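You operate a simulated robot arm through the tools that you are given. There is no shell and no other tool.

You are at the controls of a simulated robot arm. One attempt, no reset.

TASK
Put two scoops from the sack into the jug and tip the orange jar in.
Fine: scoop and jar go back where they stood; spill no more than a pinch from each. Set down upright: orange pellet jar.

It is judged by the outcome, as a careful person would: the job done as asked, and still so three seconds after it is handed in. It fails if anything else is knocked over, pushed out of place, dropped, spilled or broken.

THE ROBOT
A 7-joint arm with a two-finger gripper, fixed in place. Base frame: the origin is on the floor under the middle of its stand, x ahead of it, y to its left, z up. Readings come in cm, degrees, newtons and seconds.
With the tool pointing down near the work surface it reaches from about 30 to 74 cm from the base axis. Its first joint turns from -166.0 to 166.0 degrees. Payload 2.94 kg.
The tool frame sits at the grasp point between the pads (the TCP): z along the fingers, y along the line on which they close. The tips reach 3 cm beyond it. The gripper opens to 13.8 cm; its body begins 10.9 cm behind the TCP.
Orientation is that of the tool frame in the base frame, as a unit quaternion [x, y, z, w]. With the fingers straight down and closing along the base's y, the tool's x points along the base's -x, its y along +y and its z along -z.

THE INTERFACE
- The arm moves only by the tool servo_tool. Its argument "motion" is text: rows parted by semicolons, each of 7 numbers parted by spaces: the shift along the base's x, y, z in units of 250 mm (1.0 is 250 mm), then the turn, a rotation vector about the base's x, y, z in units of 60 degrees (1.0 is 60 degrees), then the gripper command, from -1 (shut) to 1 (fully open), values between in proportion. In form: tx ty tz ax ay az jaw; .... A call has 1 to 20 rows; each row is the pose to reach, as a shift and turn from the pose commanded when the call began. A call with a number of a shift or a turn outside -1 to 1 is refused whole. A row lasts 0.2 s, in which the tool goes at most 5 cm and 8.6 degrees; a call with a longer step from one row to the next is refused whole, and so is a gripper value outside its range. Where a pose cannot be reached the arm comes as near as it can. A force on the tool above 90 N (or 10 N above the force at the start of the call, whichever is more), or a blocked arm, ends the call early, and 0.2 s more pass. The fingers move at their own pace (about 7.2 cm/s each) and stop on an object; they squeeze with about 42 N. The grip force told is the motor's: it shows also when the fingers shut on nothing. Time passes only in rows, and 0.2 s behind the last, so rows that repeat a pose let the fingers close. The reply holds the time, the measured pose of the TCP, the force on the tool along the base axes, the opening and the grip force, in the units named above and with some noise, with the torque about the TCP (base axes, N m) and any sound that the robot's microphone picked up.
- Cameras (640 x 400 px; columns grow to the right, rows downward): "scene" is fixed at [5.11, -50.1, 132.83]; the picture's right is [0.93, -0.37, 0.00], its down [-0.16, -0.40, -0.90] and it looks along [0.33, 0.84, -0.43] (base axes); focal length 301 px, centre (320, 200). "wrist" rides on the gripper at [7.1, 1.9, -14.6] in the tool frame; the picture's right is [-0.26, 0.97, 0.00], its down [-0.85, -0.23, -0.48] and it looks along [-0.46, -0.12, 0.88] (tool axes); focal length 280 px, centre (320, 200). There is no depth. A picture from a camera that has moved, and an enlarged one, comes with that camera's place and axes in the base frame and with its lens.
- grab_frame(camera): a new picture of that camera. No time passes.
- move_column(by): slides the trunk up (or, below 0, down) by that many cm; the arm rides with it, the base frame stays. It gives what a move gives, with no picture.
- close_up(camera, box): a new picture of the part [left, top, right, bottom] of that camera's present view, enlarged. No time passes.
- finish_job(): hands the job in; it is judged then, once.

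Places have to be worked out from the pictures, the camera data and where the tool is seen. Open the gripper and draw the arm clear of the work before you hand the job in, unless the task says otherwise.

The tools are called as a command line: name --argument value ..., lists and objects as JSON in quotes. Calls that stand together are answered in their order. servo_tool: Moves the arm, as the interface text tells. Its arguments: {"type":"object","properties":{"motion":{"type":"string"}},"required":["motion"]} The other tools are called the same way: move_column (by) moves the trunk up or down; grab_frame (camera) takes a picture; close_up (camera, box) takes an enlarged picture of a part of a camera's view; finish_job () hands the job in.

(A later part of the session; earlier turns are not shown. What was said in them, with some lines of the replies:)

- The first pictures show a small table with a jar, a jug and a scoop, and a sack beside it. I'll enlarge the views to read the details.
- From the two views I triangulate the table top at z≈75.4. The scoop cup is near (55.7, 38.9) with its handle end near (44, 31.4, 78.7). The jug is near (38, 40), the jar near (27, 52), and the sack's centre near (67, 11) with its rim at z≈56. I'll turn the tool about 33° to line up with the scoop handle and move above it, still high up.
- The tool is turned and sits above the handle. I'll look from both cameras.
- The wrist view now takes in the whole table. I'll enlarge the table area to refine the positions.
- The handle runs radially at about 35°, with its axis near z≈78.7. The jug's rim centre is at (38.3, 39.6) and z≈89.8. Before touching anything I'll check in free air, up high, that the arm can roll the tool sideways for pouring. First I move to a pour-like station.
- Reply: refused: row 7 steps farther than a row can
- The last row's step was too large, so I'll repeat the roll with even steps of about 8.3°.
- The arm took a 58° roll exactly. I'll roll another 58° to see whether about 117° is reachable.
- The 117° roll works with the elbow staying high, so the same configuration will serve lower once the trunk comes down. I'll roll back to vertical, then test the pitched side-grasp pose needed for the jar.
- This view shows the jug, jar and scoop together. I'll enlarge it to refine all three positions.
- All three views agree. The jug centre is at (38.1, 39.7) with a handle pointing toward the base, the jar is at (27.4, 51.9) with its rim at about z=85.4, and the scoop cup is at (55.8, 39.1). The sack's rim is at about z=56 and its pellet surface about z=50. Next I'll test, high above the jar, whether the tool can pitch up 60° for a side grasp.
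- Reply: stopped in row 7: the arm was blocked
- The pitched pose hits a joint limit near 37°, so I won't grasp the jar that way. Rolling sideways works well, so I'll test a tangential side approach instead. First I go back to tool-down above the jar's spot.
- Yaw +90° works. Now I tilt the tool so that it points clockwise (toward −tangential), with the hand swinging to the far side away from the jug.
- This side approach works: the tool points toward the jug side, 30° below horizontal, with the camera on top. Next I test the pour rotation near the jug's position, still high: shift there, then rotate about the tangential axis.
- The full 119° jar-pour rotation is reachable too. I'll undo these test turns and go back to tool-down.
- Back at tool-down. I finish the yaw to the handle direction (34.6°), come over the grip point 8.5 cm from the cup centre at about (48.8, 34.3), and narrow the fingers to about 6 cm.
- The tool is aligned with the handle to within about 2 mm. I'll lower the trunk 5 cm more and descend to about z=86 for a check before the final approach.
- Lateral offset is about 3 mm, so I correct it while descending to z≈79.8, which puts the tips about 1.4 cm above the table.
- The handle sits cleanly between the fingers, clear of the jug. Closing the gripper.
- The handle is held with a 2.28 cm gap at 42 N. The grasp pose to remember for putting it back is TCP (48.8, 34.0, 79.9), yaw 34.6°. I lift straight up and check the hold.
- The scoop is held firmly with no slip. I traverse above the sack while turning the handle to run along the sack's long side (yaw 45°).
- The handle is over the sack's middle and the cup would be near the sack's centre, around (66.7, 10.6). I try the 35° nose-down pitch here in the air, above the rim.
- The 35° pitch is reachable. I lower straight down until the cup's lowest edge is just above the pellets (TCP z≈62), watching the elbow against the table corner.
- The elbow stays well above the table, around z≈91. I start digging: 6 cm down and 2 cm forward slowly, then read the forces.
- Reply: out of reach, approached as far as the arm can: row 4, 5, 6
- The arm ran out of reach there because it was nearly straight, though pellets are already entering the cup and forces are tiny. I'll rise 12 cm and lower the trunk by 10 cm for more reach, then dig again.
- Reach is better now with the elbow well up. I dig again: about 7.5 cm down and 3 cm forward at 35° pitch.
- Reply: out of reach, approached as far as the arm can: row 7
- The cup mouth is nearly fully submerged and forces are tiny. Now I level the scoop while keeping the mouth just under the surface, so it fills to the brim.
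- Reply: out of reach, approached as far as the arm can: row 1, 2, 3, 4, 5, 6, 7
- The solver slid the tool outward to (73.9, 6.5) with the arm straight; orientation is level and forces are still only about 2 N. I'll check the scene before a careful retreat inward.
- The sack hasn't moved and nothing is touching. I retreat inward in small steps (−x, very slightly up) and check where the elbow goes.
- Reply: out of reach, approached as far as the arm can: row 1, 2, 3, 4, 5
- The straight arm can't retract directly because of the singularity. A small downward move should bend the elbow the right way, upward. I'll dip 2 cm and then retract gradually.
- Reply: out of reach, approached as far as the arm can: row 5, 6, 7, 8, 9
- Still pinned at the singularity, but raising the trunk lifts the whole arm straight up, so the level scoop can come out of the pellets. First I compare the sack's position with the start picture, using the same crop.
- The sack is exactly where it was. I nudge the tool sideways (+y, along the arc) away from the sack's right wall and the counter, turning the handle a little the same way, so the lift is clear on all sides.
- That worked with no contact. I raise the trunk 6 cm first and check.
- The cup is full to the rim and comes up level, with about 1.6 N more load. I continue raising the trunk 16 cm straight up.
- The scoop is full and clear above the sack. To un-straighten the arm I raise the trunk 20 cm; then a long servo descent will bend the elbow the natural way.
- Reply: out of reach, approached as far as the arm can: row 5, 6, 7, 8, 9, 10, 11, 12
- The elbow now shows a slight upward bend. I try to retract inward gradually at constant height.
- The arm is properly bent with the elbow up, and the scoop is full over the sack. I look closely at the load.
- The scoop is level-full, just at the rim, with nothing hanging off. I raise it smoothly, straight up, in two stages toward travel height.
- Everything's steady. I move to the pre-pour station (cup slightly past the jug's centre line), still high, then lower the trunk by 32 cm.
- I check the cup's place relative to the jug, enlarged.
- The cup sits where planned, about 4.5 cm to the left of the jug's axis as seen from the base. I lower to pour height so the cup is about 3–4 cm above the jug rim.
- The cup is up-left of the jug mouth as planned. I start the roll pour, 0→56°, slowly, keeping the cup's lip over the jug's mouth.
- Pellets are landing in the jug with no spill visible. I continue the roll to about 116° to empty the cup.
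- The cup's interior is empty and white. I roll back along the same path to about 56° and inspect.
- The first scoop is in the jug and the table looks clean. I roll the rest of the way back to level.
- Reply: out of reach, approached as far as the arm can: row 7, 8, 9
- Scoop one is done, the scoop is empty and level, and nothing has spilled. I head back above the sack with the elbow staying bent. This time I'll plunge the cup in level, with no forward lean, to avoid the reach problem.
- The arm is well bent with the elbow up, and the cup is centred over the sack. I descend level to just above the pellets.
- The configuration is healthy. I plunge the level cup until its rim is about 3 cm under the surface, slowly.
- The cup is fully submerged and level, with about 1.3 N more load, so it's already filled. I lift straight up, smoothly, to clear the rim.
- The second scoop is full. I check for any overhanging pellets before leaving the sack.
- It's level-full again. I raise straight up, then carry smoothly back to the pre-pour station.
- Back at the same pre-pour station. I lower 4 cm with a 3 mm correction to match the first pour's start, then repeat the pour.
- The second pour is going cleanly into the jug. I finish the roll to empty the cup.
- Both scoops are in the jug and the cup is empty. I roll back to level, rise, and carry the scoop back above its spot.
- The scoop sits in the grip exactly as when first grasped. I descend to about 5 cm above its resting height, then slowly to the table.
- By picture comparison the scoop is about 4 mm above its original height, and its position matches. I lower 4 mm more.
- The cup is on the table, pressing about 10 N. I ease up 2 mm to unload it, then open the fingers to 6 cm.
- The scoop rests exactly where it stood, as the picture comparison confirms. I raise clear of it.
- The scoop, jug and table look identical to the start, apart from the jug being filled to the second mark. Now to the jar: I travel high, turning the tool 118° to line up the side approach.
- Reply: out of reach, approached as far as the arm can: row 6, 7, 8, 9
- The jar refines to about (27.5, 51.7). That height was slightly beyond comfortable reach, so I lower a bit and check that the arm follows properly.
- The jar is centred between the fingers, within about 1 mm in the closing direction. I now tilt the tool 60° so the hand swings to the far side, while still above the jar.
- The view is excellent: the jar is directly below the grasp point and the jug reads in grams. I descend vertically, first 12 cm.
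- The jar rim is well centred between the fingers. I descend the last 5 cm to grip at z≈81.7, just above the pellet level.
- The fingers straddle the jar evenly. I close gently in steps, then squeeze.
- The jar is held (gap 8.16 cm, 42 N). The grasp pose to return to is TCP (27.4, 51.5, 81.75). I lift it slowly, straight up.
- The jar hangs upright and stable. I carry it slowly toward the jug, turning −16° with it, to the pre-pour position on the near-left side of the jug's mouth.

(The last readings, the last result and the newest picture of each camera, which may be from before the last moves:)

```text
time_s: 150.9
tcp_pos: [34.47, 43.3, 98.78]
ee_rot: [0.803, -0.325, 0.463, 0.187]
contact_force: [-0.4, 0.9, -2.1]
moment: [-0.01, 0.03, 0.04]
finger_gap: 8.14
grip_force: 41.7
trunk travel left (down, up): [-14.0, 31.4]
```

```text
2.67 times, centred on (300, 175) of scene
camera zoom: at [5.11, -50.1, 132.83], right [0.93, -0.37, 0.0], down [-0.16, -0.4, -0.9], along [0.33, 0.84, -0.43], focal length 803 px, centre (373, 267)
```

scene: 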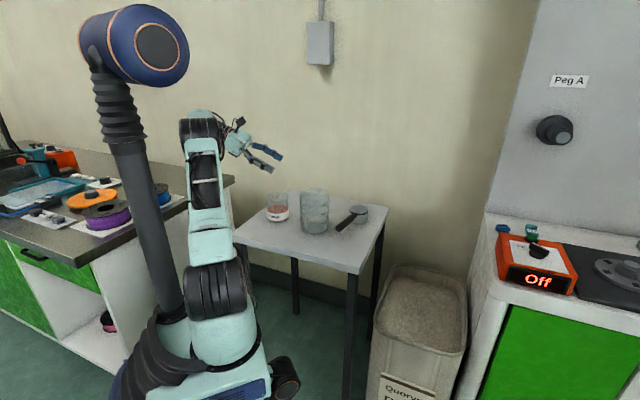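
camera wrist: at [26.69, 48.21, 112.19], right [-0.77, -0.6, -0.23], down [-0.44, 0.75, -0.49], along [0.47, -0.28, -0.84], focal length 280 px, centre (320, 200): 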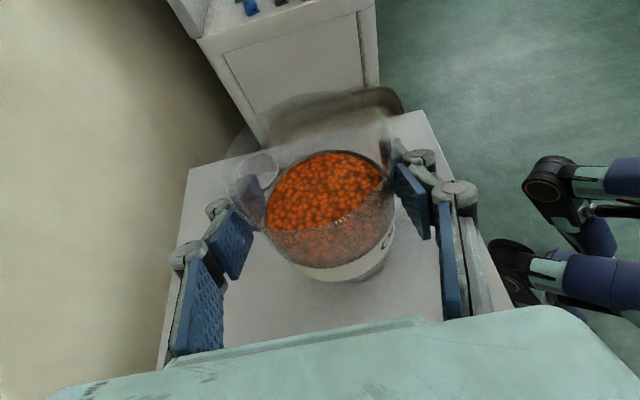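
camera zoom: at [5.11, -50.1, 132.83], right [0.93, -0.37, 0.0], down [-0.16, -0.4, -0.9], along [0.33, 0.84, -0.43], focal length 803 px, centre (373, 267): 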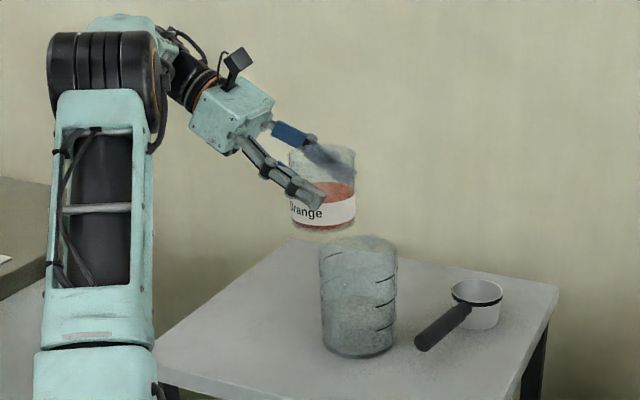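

The jar is over the left side of the jug's mouth with its rim high. I begin tipping it toward the jug, 0→55°, moving so the lip stays above the mouth.

servo_tool --motion "-0.0086 0.0083 0 0.0579 0.0599 0 -1; -0.0167 0.0161 0 0.1158 0.1198 0 -1; -0.0233 0.0225 0 0.1737 0.1797 0 -1; -0.0293 0.0284 0 0.2317 0.2397 0 -1; -0.0336 0.0325 0 0.2896 0.2996 0 -1; -0.0374 0.0361 0 0.3475 0.3595 0 -1; -0.0394 0.0381 -0.004 0.4054 0.4194 0 -1; -0.0408 0.0395 -0.012 0.4633 0.4793 0 -1; -0.0406 0.0392 -0.02 0.5212 0.5392 0 -1; -0.0394 0.0381 -0.03 0.5792 0.5992 0 -1; -0.0365 0.0353 -0.04 0.6371 0.6591 0 -1"

grab_frame --camera "wrist"

close_up --camera "scene" --box '[230, 100, 370, 250]'

```text
time_s: 153.3
tcp_pos: [33.58, 44.25, 97.73]
ee_rot: [0.926, -0.375, 0.038, 0.015]
contact_force: [-0.2, 0.1, -2.0]
moment: [-0.06, -0.04, 0.01]
finger_gap: 8.11
grip_force: 43.0
trunk travel left (down, up): [-14.0, 31.4]
```

```text
taken
camera wrist: at [36.47, 38.82, 112.81], right [-0.86, -0.51, -0.02], down [-0.48, 0.78, 0.4], along [-0.19, 0.36, -0.91], focal length 280 px, centre (320, 200)
```

wrist: 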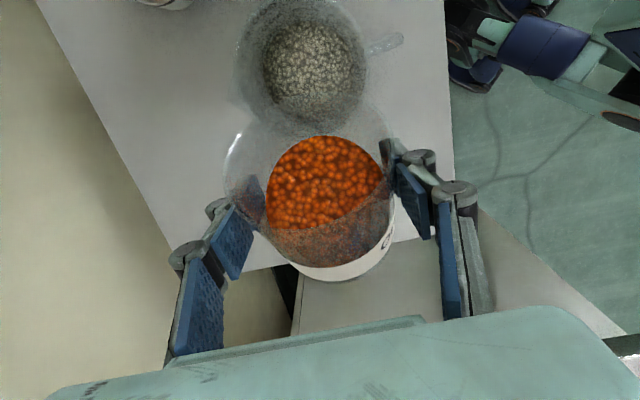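

```text
2.67 times, centred on (300, 175) of scene
camera zoom: at [5.11, -50.1, 132.83], right [0.93, -0.37, 0.0], down [-0.16, -0.4, -0.9], along [0.33, 0.84, -0.43], focal length 803 px, centre (373, 267)
```

zoom: 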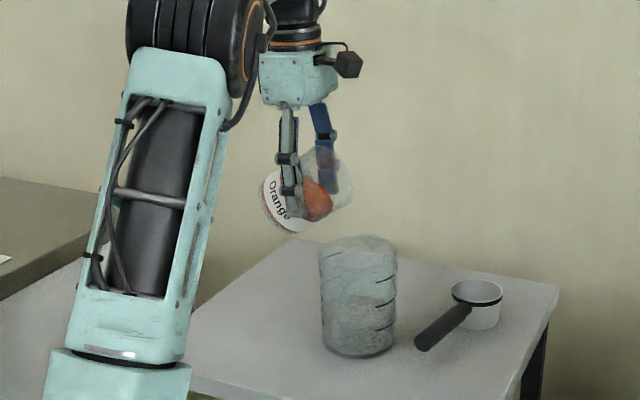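

Nothing has flowed yet at 55°, and the lip is above the jug's mouth. I continue slowly to about 87°.

servo_tool --motion "0.0026 -0.0025 -0.012 0.0463 0.0479 0 -1; 0.006 -0.0058 -0.02 0.0927 0.0959 0 -1; 0.0104 -0.01 -0.028 0.139 0.1438 0 -1; 0.0155 -0.015 -0.032 0.1853 0.1917 0 -1; 0.0211 -0.0204 -0.032 0.2317 0.2397 0 -1; 0.0276 -0.0267 -0.032 0.278 0.2876 0 -1; 0.0345 -0.0334 -0.032 0.3243 0.3355 0 -1; 0.042 -0.0406 -0.032 0.3707 0.3835 0 -1"

grab_frame --camera "wrist"

close_up --camera "scene" --box '[230, 100, 370, 250]'

```text
time_s: 155.1
tcp_pos: [34.57, 43.27, 96.97]
ee_rot: [0.901, -0.364, -0.219, -0.088]
contact_force: [0.2, 0.0, -1.4]
moment: [-0.02, -0.05, 0.02]
finger_gap: 8.11
grip_force: 42.0
trunk travel left (down, up): [-14.0, 31.4]
```

```text
taken
camera wrist: at [42.58, 32.89, 106.69], right [-0.84, -0.53, 0.12], down [-0.23, 0.54, 0.81], along [-0.5, 0.65, -0.57], focal length 280 px, centre (320, 200)
```

wrist: 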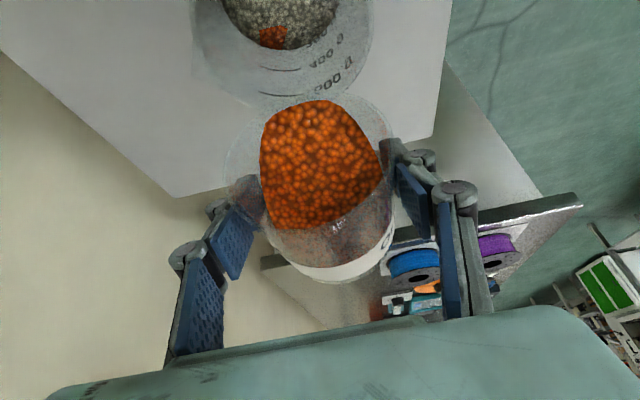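

```text
2.67 times, centred on (300, 175) of scene
camera zoom: at [5.11, -50.1, 132.83], right [0.93, -0.37, 0.0], down [-0.16, -0.4, -0.9], along [0.33, 0.84, -0.43], focal length 803 px, centre (373, 267)
```

zoom: 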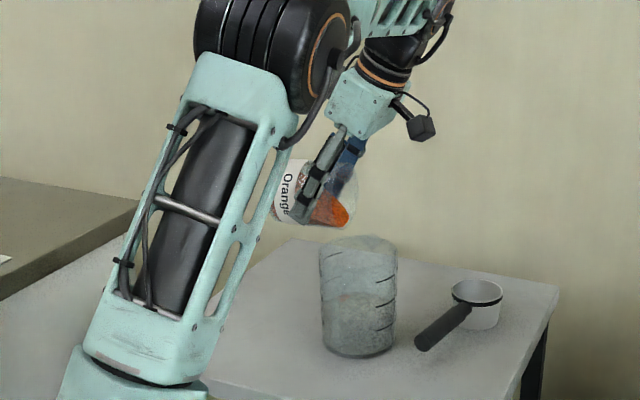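

A few orange pellets have landed in the jug, toward the jar-side edge. I shift the lip about 1.2 cm further over the jug while tipping on to about 99°.

servo_tool --motion "0.0149 -0.0238 0 0.0232 0.024 0 -1; 0.0305 -0.0479 0 0.0463 0.0479 0 -1; 0.0412 -0.064 0.002 0.0927 0.0959 0 -1; 0.0465 -0.0728 0.004 0.139 0.1438 0 -1; 0.0465 -0.0728 0.004 0.139 0.1438 0 -1"

grab_frame --camera "wrist"

close_up --camera "scene" --box '[230, 100, 370, 250]'

```text
time_s: 156.3
tcp_pos: [35.75, 41.23, 97.14]
ee_rot: [0.874, -0.353, -0.311, -0.125]
contact_force: [-0.2, 1.0, -1.2]
moment: [0.0, 0.01, -0.04]
finger_gap: 8.12
grip_force: 42.3
trunk travel left (down, up): [-14.0, 31.4]
```

```text
taken
camera wrist: at [44.97, 29.74, 103.89], right [-0.82, -0.55, 0.17], down [-0.1, 0.41, 0.91], along [-0.57, 0.72, -0.39], focal length 280 px, centre (320, 200)
```

wrist: 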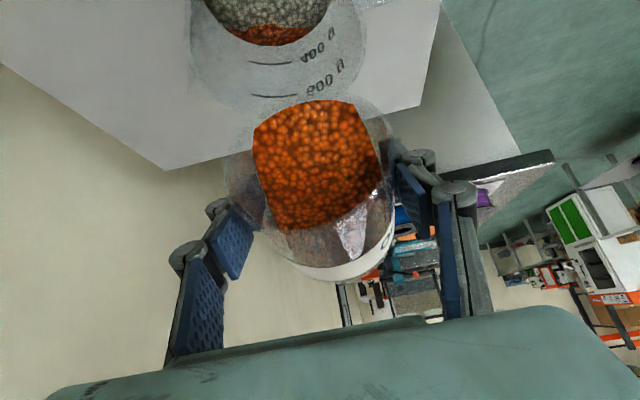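

```text
2.67 times, centred on (300, 175) of scene
camera zoom: at [5.11, -50.1, 132.83], right [0.93, -0.37, 0.0], down [-0.16, -0.4, -0.9], along [0.33, 0.84, -0.43], focal length 803 px, centre (373, 267)
```

zoom: 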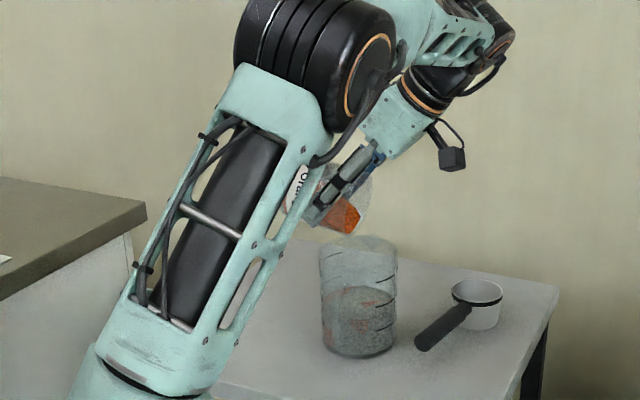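

The flow is going well inside the jug. I continue tipping to about 119°.

servo_tool --motion "0.0095 -0.0092 0.004 0.0463 0.0479 0 -1; 0.0193 -0.0186 0.008 0.0927 0.0959 0 -1; 0.0295 -0.0285 0.012 0.139 0.1438 0 -1; 0.04 -0.0386 0.016 0.1853 0.1917 0 -1; 0.0506 -0.0489 0.02 0.2317 0.2397 0 -1; 0.0506 -0.0489 0.02 0.2317 0.2397 0 -1"

grab_frame --camera "wrist"

grab_frame --camera "scene"

```text
time_s: 157.7
tcp_pos: [36.95, 40.16, 97.45]
ee_rot: [0.806, -0.326, -0.458, -0.185]
contact_force: [0.3, -1.2, 0.2]
moment: [-0.01, -0.01, -0.01]
finger_gap: 8.09
grip_force: 41.9
trunk travel left (down, up): [-14.0, 31.4]
```

```text
taken
camera wrist: at [47.29, 27.56, 98.89], right [-0.77, -0.6, 0.23], down [0.14, 0.18, 0.97], along [-0.63, 0.78, -0.06], focal length 280 px, centre (320, 200)
```

wrist: 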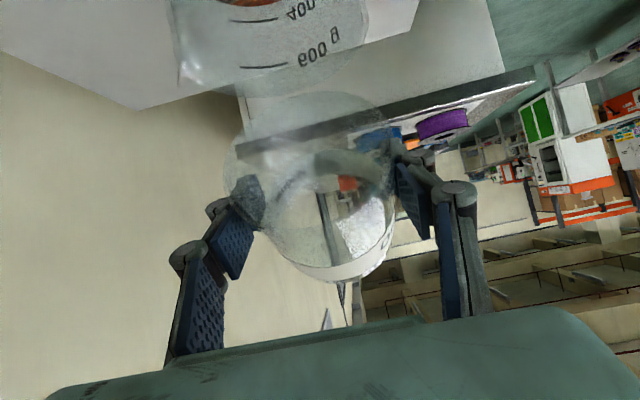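

```text
taken
```

scene: 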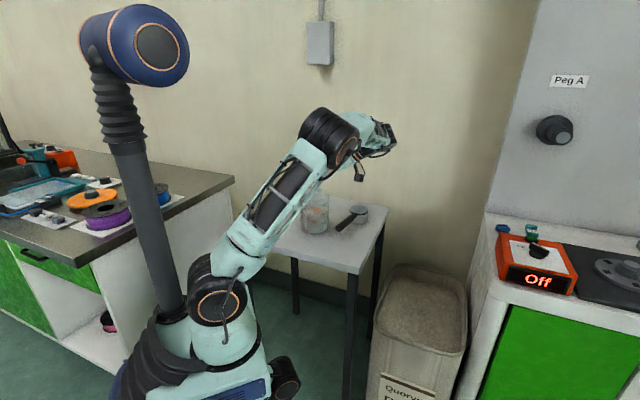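

The jar looks empty; let me enlarge to be sure nothing is left in it.

close_up --camera "wrist" --box '[200, 70, 420, 300]'

close_up --camera "scene" --box '[260, 150, 400, 260]'

```text
1.74 times, centred on (310, 185) of wrist
camera zoom: at [47.29, 27.56, 98.89], right [-0.77, -0.6, 0.23], down [0.14, 0.18, 0.97], along [-0.63, 0.78, -0.06], focal length 488 px, centre (337, 226)
```

zoom: 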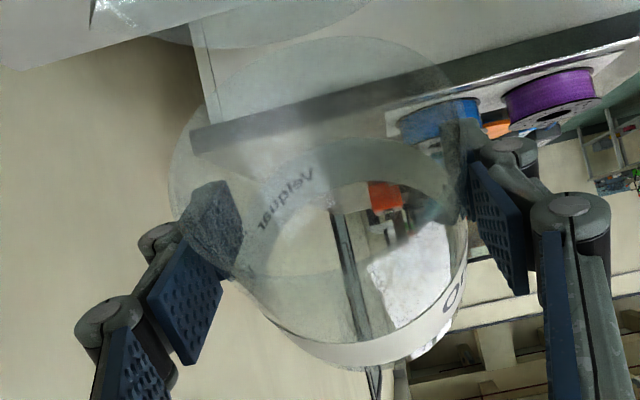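

```text
3.64 times, centred on (330, 205) of scene
camera zoom: at [5.11, -50.1, 132.83], right [0.93, -0.37, 0.0], down [-0.16, -0.4, -0.9], along [0.33, 0.84, -0.43], focal length 1094 px, centre (284, 182)
```

zoom: 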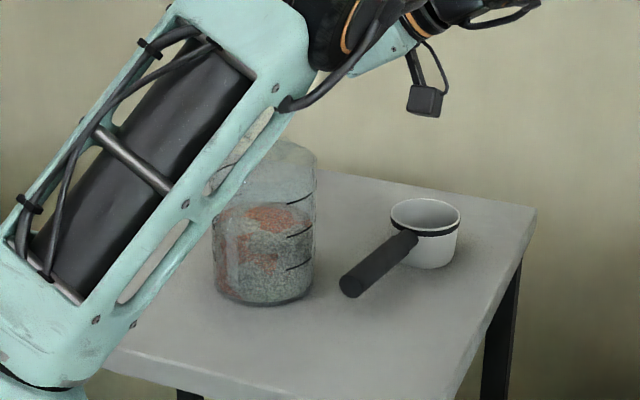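

The jar is empty; the orange speck is background seen through its clear base. The whole orange load lies on top in the jug. I rotate the jar back upright along the same path, slightly higher.

servo_tool --motion "-0.0187 0.0181 0.008 -0.0862 -0.0891 0 -1; -0.0374 0.0362 0.018 -0.1723 -0.1783 0 -1; -0.0561 0.0542 0.028 -0.2585 -0.2674 0 -1; -0.0748 0.0723 0.038 -0.3446 -0.3565 0 -1; -0.0935 0.0904 0.048 -0.4308 -0.4456 0 -1; -0.1122 0.1085 0.058 -0.5169 -0.5348 0 -1; -0.1309 0.1265 0.068 -0.6031 -0.6239 0 -1; -0.1496 0.1446 0.08 -0.6892 -0.713 0 -1; -0.1496 0.1446 0.08 -0.6892 -0.713 0 -1"

grab_frame --camera "wrist"

servo_tool --motion "0 0 0.02 -0.0862 -0.0891 0 -1; 0 0 0.04 -0.1723 -0.1783 0 -1; 0.002 -0.002 0.06 -0.2585 -0.2674 0 -1; 0.006 -0.006 0.07 -0.3446 -0.3565 0 -1; 0.012 -0.012 0.07 -0.4308 -0.4456 0 -1; 0.02 -0.02 0.07 -0.5169 -0.5348 0 -1; 0.028 -0.028 0.07 -0.6031 -0.6239 0 -1; 0.0336 -0.0325 0.07 -0.6892 -0.713 0 -1; 0.0336 -0.0325 0.07 -0.6892 -0.713 0 -1"

grab_frame --camera "wrist"

grab_frame --camera "scene"

```text
time_s: 159.7
tcp_pos: [33.32, 43.91, 99.54]
ee_rot: [0.927, -0.374, 0.004, 0.001]
contact_force: [-0.4, -0.2, -0.7]
moment: [-0.01, -0.03, 0.02]
finger_gap: 8.08
grip_force: 41.8
trunk travel left (down, up): [-14.0, 31.4]
```

```text
taken
camera wrist: at [36.96, 37.57, 114.17], right [-0.86, -0.51, 0.0], down [-0.45, 0.76, 0.47], along [-0.24, 0.41, -0.88], focal length 280 px, centre (320, 200)
```

wrist: 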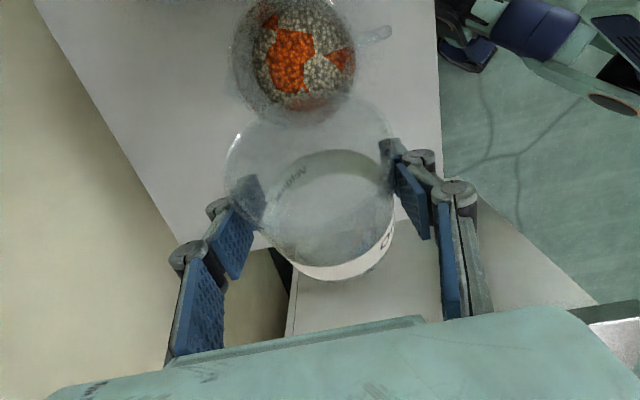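

```text
time_s: 161.7
tcp_pos: [34.13, 43.14, 101.24]
ee_rot: [0.802, -0.326, 0.463, 0.188]
contact_force: [0.4, -0.2, -1.7]
moment: [-0.03, -0.04, 0.02]
finger_gap: 8.09
grip_force: 42.5
trunk travel left (down, up): [-14.0, 31.4]
```

```text
taken
camera wrist: at [26.3, 47.95, 114.65], right [-0.77, -0.6, -0.23], down [-0.44, 0.75, -0.5], along [0.47, -0.28, -0.84], focal length 280 px, centre (320, 200)
```

wrist: 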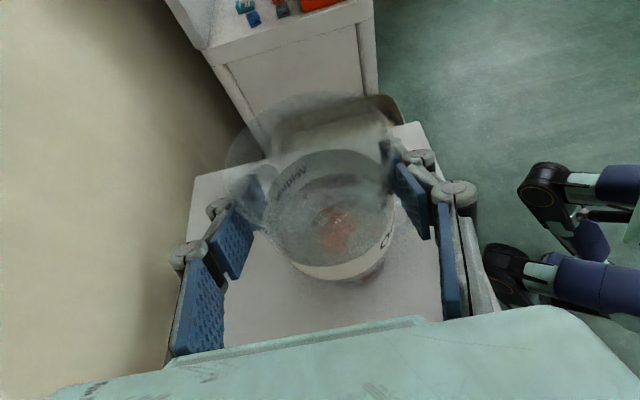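

```text
taken
```

scene: 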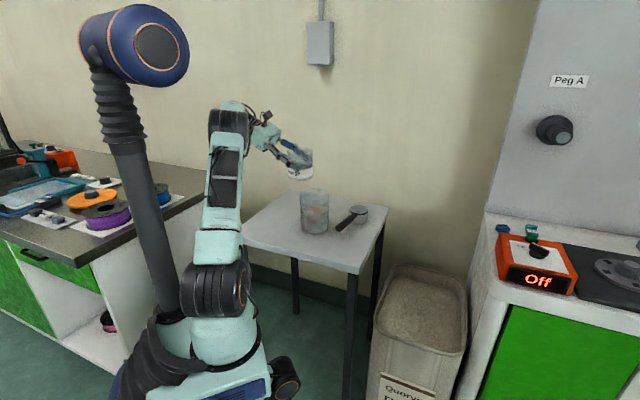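

The jar is empty and upright in the grip, unshifted, and the table around the jug is clean. I carry it back above its spot.

servo_tool --motion "-0.015 0.018 0 0 0 0.015 -1; -0.05 0.062 0 0 0 0.05 -1; -0.1 0.125 0 0 0 0.1 -1; -0.155 0.194 0 0 0 0.155 -1; -0.21 0.262 0 0 0 0.21 -1; -0.25 0.312 0 0 0 0.25 -1; -0.269 0.336 0 0 0 0.27 -1; -0.269 0.336 0 0 0 0.27 -1"

servo_tool --motion "0 0 -0.05 0 0 0 -1; 0 0 -0.13 0 0 0 -1; 0 0 -0.23 0 0 0 -1; 0 0 -0.34 0 0 0 -1; 0 0 -0.45 0 0 0 -1; 0 0 -0.55 0 0 0 -1; 0 0 -0.63 0 0 0 -1; 0 0 -0.67 0 0 0 -1; 0 0 -0.69 0 0 0 -1; 0 0 -0.69 0 0 0 -1"

grab_frame --camera "wrist"

close_up --camera "scene" --box '[200, 120, 340, 250]'

```text
time_s: 163.5
tcp_pos: [27.48, 51.38, 101.42]
ee_rot: [0.841, -0.208, 0.485, 0.12]
contact_force: [0.3, -0.2, -0.3]
moment: [0.02, 0.01, 0.0]
finger_gap: 8.06
grip_force: 42.5
trunk travel left (down, up): [-14.0, 31.4]
```

```text
time_s: 165.7
tcp_pos: [27.45, 51.48, 83.91]
ee_rot: [0.841, -0.208, 0.484, 0.12]
contact_force: [0.0, 0.1, -0.6]
moment: [0.01, -0.03, 0.02]
finger_gap: 8.07
grip_force: 41.9
trunk travel left (down, up): [-14.0, 31.4]
```

```text
taken
camera wrist: at [18.54, 53.96, 97.44], right [-0.57, -0.79, -0.23], down [-0.63, 0.6, -0.49], along [0.53, -0.14, -0.84], focal length 280 px, centre (320, 200)
```

wrist: 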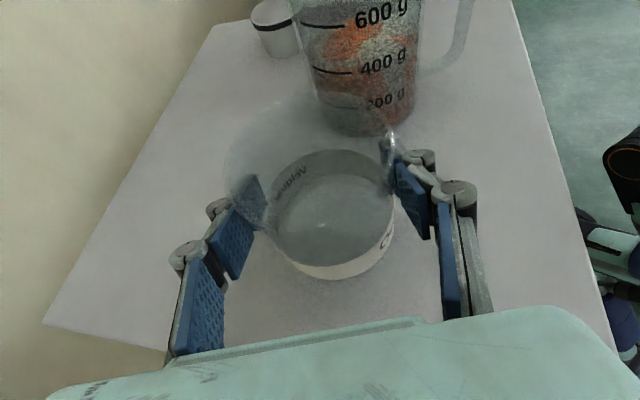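

```text
3.08 times, centred on (270, 185) of scene
camera zoom: at [5.11, -50.1, 132.83], right [0.93, -0.37, 0.0], down [-0.16, -0.4, -0.9], along [0.33, 0.84, -0.43], focal length 926 px, centre (474, 246)
```

zoom: 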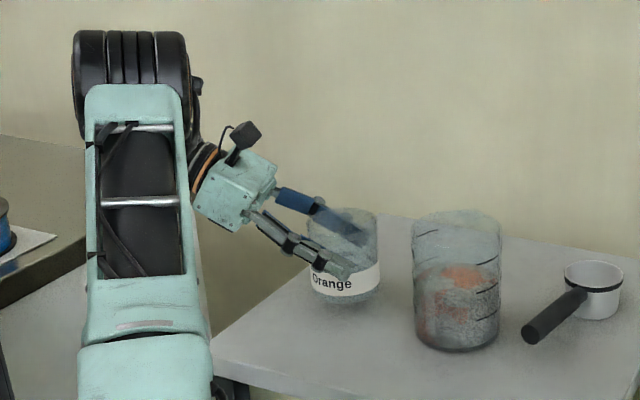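

The jar hangs about 2 cm above its spot. I lower slowly and watch the force.

servo_tool --motion "0 0 -0.016 0 0 0 -1; 0 0 -0.032 0 0 0 -1; 0 0 -0.048 0 0 0 -1; 0 0 -0.062 0 0 0 -1; 0 0 -0.072 0 0 0 -1; 0 0 -0.078 0 0 0 -1; 0 0 -0.078 0 0 0 -1"

close_up --camera "scene" --box '[200, 120, 340, 250]'

```text
time_s: 167.3
tcp_pos: [27.31, 51.31, 81.93]
ee_rot: [0.842, -0.208, 0.484, 0.119]
contact_force: [-1.6, -0.5, -0.6]
moment: [0.02, 0.03, 0.01]
finger_gap: 8.09
grip_force: 41.9
trunk travel left (down, up): [-14.0, 31.4]
```

```text
3.08 times, centred on (270, 185) of scene
camera zoom: at [5.11, -50.1, 132.83], right [0.93, -0.37, 0.0], down [-0.16, -0.4, -0.9], along [0.33, 0.84, -0.43], focal length 926 px, centre (474, 246)
```

zoom: 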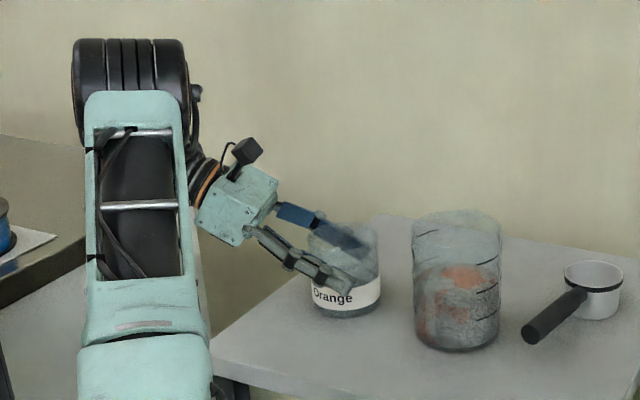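

It's practically down and in the same place as before, within about 2 mm. I lower the last couple of millimetres until contact.

servo_tool --motion "0 0 -0.004 0 0 0 -1; 0 0 -0.008 0 0 0 -1; 0 0 -0.008 0 0 0 -1"

```text
time_s: 168.1
tcp_pos: [27.35, 51.39, 82.01]
ee_rot: [0.841, -0.21, 0.484, 0.119]
contact_force: [-0.9, 1.8, 4.8]
moment: [-0.05, 0.09, 0.0]
finger_gap: 8.09
grip_force: 41.8
trunk travel left (down, up): [-14.0, 31.4]
```

The jar is resting on the table (about 5 N contact). I open the fingers gently.

servo_tool --motion "0 0 0.002 0 0 0 0.2; 0 0 0.002 0 0 0 0.26; 0 0 0.002 0 0 0 0.35; 0 0 0.002 0 0 0 0.5; 0 0 0.002 0 0 0 0.65; 0 0 0.002 0 0 0 0.78; 0 0 0.002 0 0 0 0.78"

grab_frame --camera "wrist"

close_up --camera "scene" --box '[200, 120, 340, 250]'

```text
time_s: 169.7
tcp_pos: [27.42, 51.41, 81.9]
ee_rot: [0.841, -0.21, 0.484, 0.12]
contact_force: [0.4, 0.4, -0.1]
moment: [-0.02, -0.03, -0.03]
finger_gap: 12.28
grip_force: 0.1
trunk travel left (down, up): [-14.0, 31.4]
```

```text
taken
camera wrist: at [18.52, 53.9, 95.32], right [-0.57, -0.79, -0.23], down [-0.63, 0.6, -0.49], along [0.53, -0.14, -0.84], focal length 280 px, centre (320, 200)
```

wrist: 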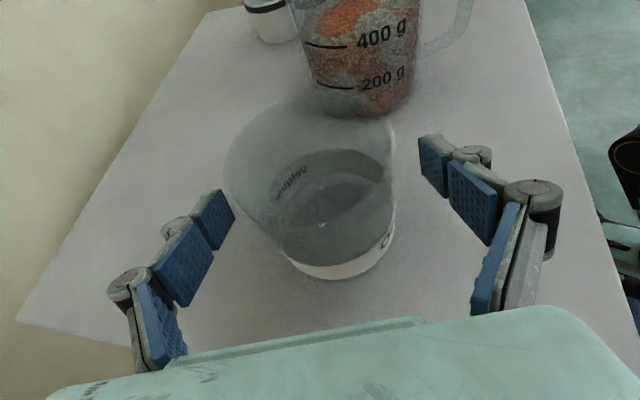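

```text
3.08 times, centred on (270, 185) of scene
camera zoom: at [5.11, -50.1, 132.83], right [0.93, -0.37, 0.0], down [-0.16, -0.4, -0.9], along [0.33, 0.84, -0.43], focal length 926 px, centre (474, 246)
```

zoom: 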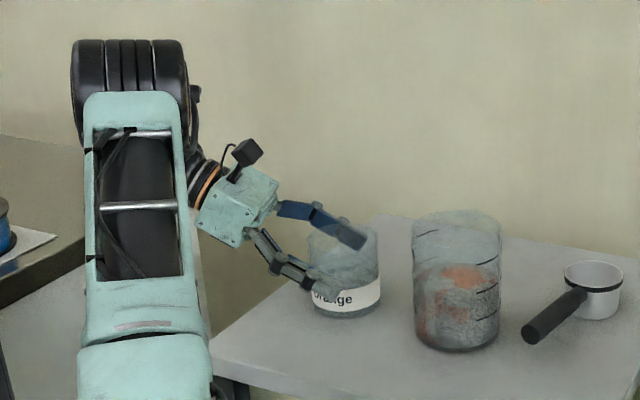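

The jar stands upright at its spot and the fingers are clear on both sides. I back out straight up.

servo_tool --motion "0 0 0.04 0 0 0 0.78; 0 0 0.12 0 0 0 0.78; 0 0 0.24 0 0 0 0.78; 0 0 0.38 0 0 0 0.78; 0 0 0.52 0 0 0 0.78; 0 0 0.64 0 0 0 0.78; 0 0 0.7 0 0 0 0.78; 0 0 0.7 0 0 0 0.78"

grab_frame --camera "wrist"

close_up --camera "scene" --box '[230, 170, 400, 276]'

```text
time_s: 171.5
tcp_pos: [27.56, 51.44, 99.47]
ee_rot: [0.841, -0.209, 0.484, 0.119]
contact_force: [-0.9, 0.3, -0.4]
moment: [0.0, 0.0, 0.0]
finger_gap: 12.33
grip_force: 0.0
trunk travel left (down, up): [-14.0, 31.4]
```

```text
taken
camera wrist: at [18.7, 53.98, 112.91], right [-0.57, -0.79, -0.23], down [-0.63, 0.6, -0.49], along [0.53, -0.14, -0.84], focal length 280 px, centre (320, 200)
```

wrist: 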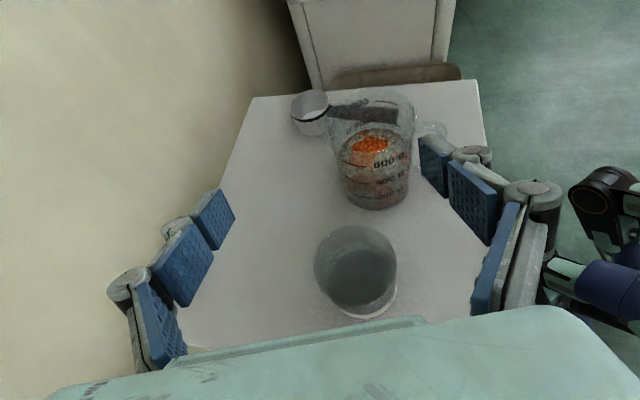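

```text
3.76 times, centred on (315, 223) of scene
camera zoom: at [5.11, -50.1, 132.83], right [0.93, -0.37, 0.0], down [-0.16, -0.4, -0.9], along [0.33, 0.84, -0.43], focal length 1133 px, centre (339, 113)
```

zoom: 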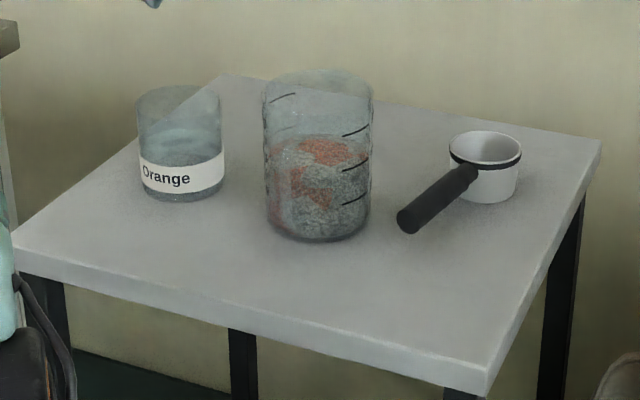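

The table is clean, the jar and scoop are back on their spots, and the jug holds everything. I bring the tool back upright and draw the arm away from the table.

servo_tool --motion "0 0 0 0.058 0.111 0 0.78; 0 0 0 0.117 0.221 0 0.78; 0 0 0 0.175 0.332 0 0.78; 0 0 0 0.233 0.442 0 0.78; 0 0 0 0.291 0.553 0 0.78; 0 0 0 0.35 0.664 0 0.78; 0 0 0 0.408 0.774 0 0.78; 0 0 0 0.466 0.885 0 0.78; 0 0 0 0.466 0.885 0 0.78"

servo_tool --motion "0.03 -0.06 0 0 0 -0.13 0.78; 0.07 -0.15 0.01 0 0 -0.26 0.78; 0.12 -0.26 0.02 0 0 -0.39 0.78; 0.18 -0.4 0.03 0 0 -0.52 0.78; 0.24 -0.54 0.04 0 0 -0.65 0.78; 0.3 -0.68 0.05 0 0 -0.78 0.78; 0.36 -0.82 0.06 0 0 -0.9 0.78; 0.4 -0.92 0.06 0 0 -0.96 0.78; 0.4 -0.92 0.06 0 0 -0.96 0.78"

grab_frame --camera "scene"

grab_frame --camera "wrist"

```text
time_s: 173.5
tcp_pos: [27.53, 51.32, 99.36]
ee_rot: [0.971, -0.24, -0.003, -0.001]
contact_force: [0.5, 0.1, 0.9]
moment: [0.02, 0.04, -0.05]
finger_gap: 12.29
grip_force: 0.1
trunk travel left (down, up): [-14.0, 31.4]
```

```text
time_s: 175.5
tcp_pos: [37.27, 28.33, 100.95]
ee_rot: [0.734, -0.679, -0.002, -0.001]
contact_force: [0.2, 0.4, 0.8]
moment: [0.03, -0.01, -0.01]
finger_gap: 12.25
grip_force: 0.1
trunk travel left (down, up): [-14.0, 31.4]
```

```text
taken
```

scene: 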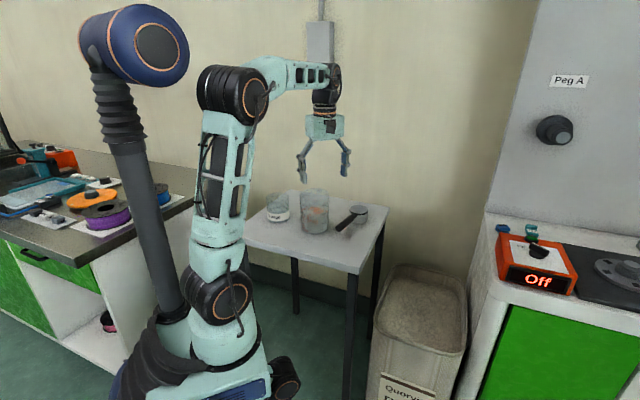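

```text
taken
camera wrist: at [35.9, 21.09, 115.5], right [-0.98, 0.19, 0.0], down [0.16, 0.86, 0.48], along [0.09, 0.47, -0.88], focal length 280 px, centre (320, 200)
```

wrist: 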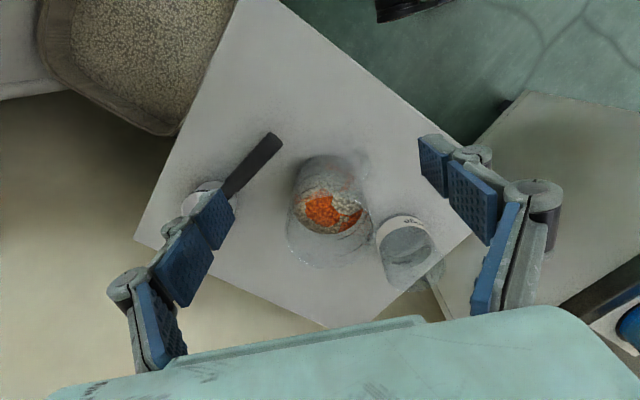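

Table top is clean. I move the arm fully off the table side.

servo_tool --motion "0.04 -0.08 0.02 0 0 -0.13 0.78; 0.09 -0.18 0.04 0 0 -0.26 0.78; 0.14 -0.3 0.08 0 0 -0.39 0.78; 0.2 -0.44 0.12 0 0 -0.52 0.78; 0.26 -0.58 0.14 0 0 -0.65 0.78; 0.32 -0.7 0.16 0 0 -0.78 0.78; 0.36 -0.78 0.16 0 0 -0.88 0.78; 0.36 -0.8 0.16 0 0 -0.9 0.78; 0.36 -0.8 0.16 0 0 -0.9 0.78"

grab_frame --camera "wrist"

grab_frame --camera "scene"

close_up --camera "scene" --box '[230, 170, 400, 276]'

close_up --camera "scene" --box '[340, 240, 500, 400]'

```text
time_s: 177.5
tcp_pos: [46.45, 8.39, 104.99]
ee_rot: [-0.346, 0.938, 0.001, 0.001]
contact_force: [0.8, -0.2, 0.2]
moment: [0.02, 0.02, 0.01]
finger_gap: 12.32
grip_force: 0.0
trunk travel left (down, up): [-14.0, 31.4]
```

```text
taken
camera wrist: at [39.76, 5.2, 119.5], right [-0.43, 0.9, 0.0], down [0.79, 0.37, 0.48], along [0.43, 0.21, -0.88], focal length 280 px, centre (320, 200)
```

wrist: 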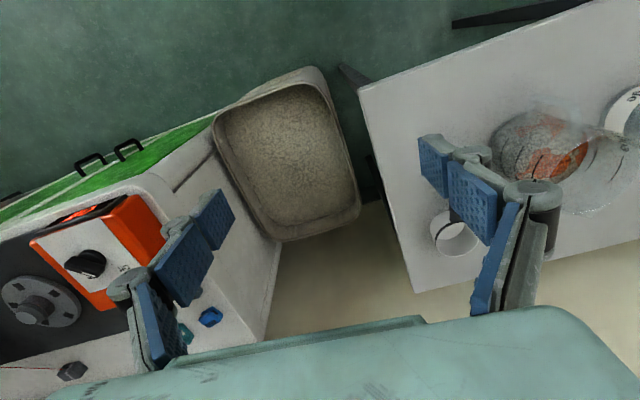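

```text
taken
```

scene: 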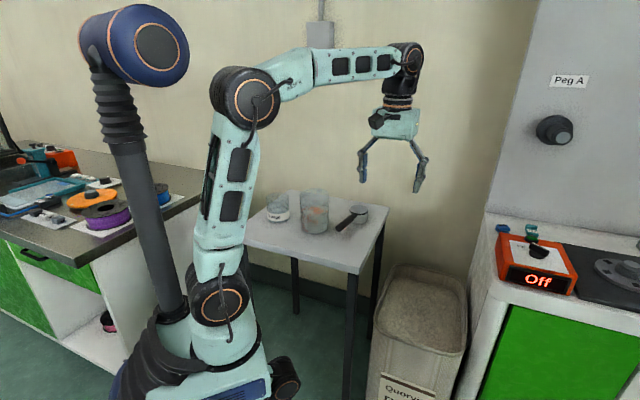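

```text
3.76 times, centred on (315, 223) of scene
camera zoom: at [5.11, -50.1, 132.83], right [0.93, -0.37, 0.0], down [-0.16, -0.4, -0.9], along [0.33, 0.84, -0.43], focal length 1133 px, centre (339, 113)
```

zoom: 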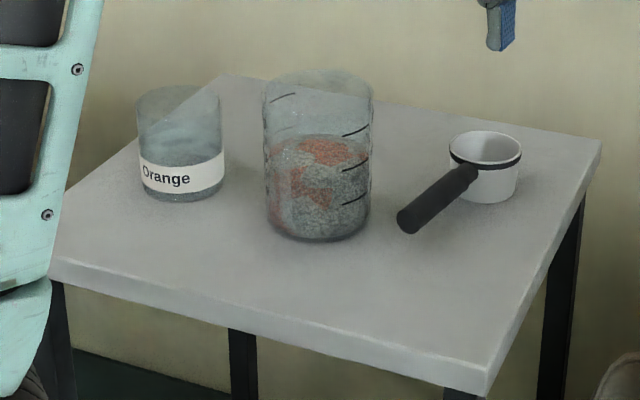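

```text
2.50 times, centred on (420, 320) of scene
camera zoom: at [5.11, -50.1, 132.83], right [0.93, -0.37, 0.0], down [-0.16, -0.4, -0.9], along [0.33, 0.84, -0.43], focal length 752 px, centre (70, -100)
```

zoom: 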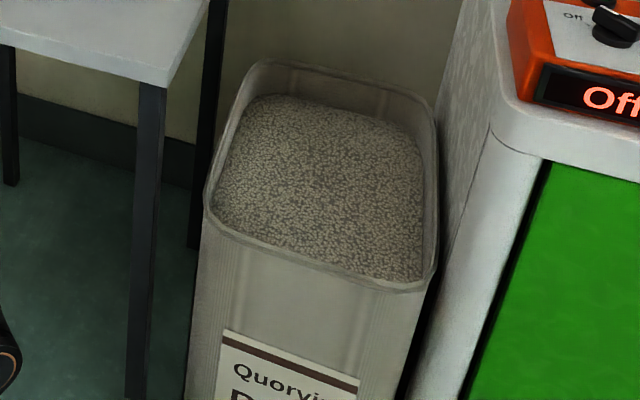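

Final check: the jug holds both scoops and the orange pellets, and the scoop and jar are back upright on their spots. The sack hasn't moved, no spill shows on the table or floor, and the open gripper is clear. Handing the job in.

finish_job

```text
The job is handed in.
```

The jug now holds two level scoops from the sack plus everything from the orange jar. Both the scoop and the jar are back where they stood, with the jar upright. I've handed the job in.

- **Spills:** I saw no pellets on the table, on the visible floor or around the sack in the last pictures.
- **Scoop:** it sits where it started, judging by the before-and-after pictures.
- **Jar:** it is empty and about 3 mm off its original spot.
- **Sack and jug:** neither has moved.
- **First scoop:** the arm straightened fully in the sack and slid about 12 cm sideways through the pellets. Contact forces stayed at 2–3 N, and I got it out by raising the trunk. For the second scoop I lowered the cup in level, and the problem did not recur.

The gripper is open and clear of the table.
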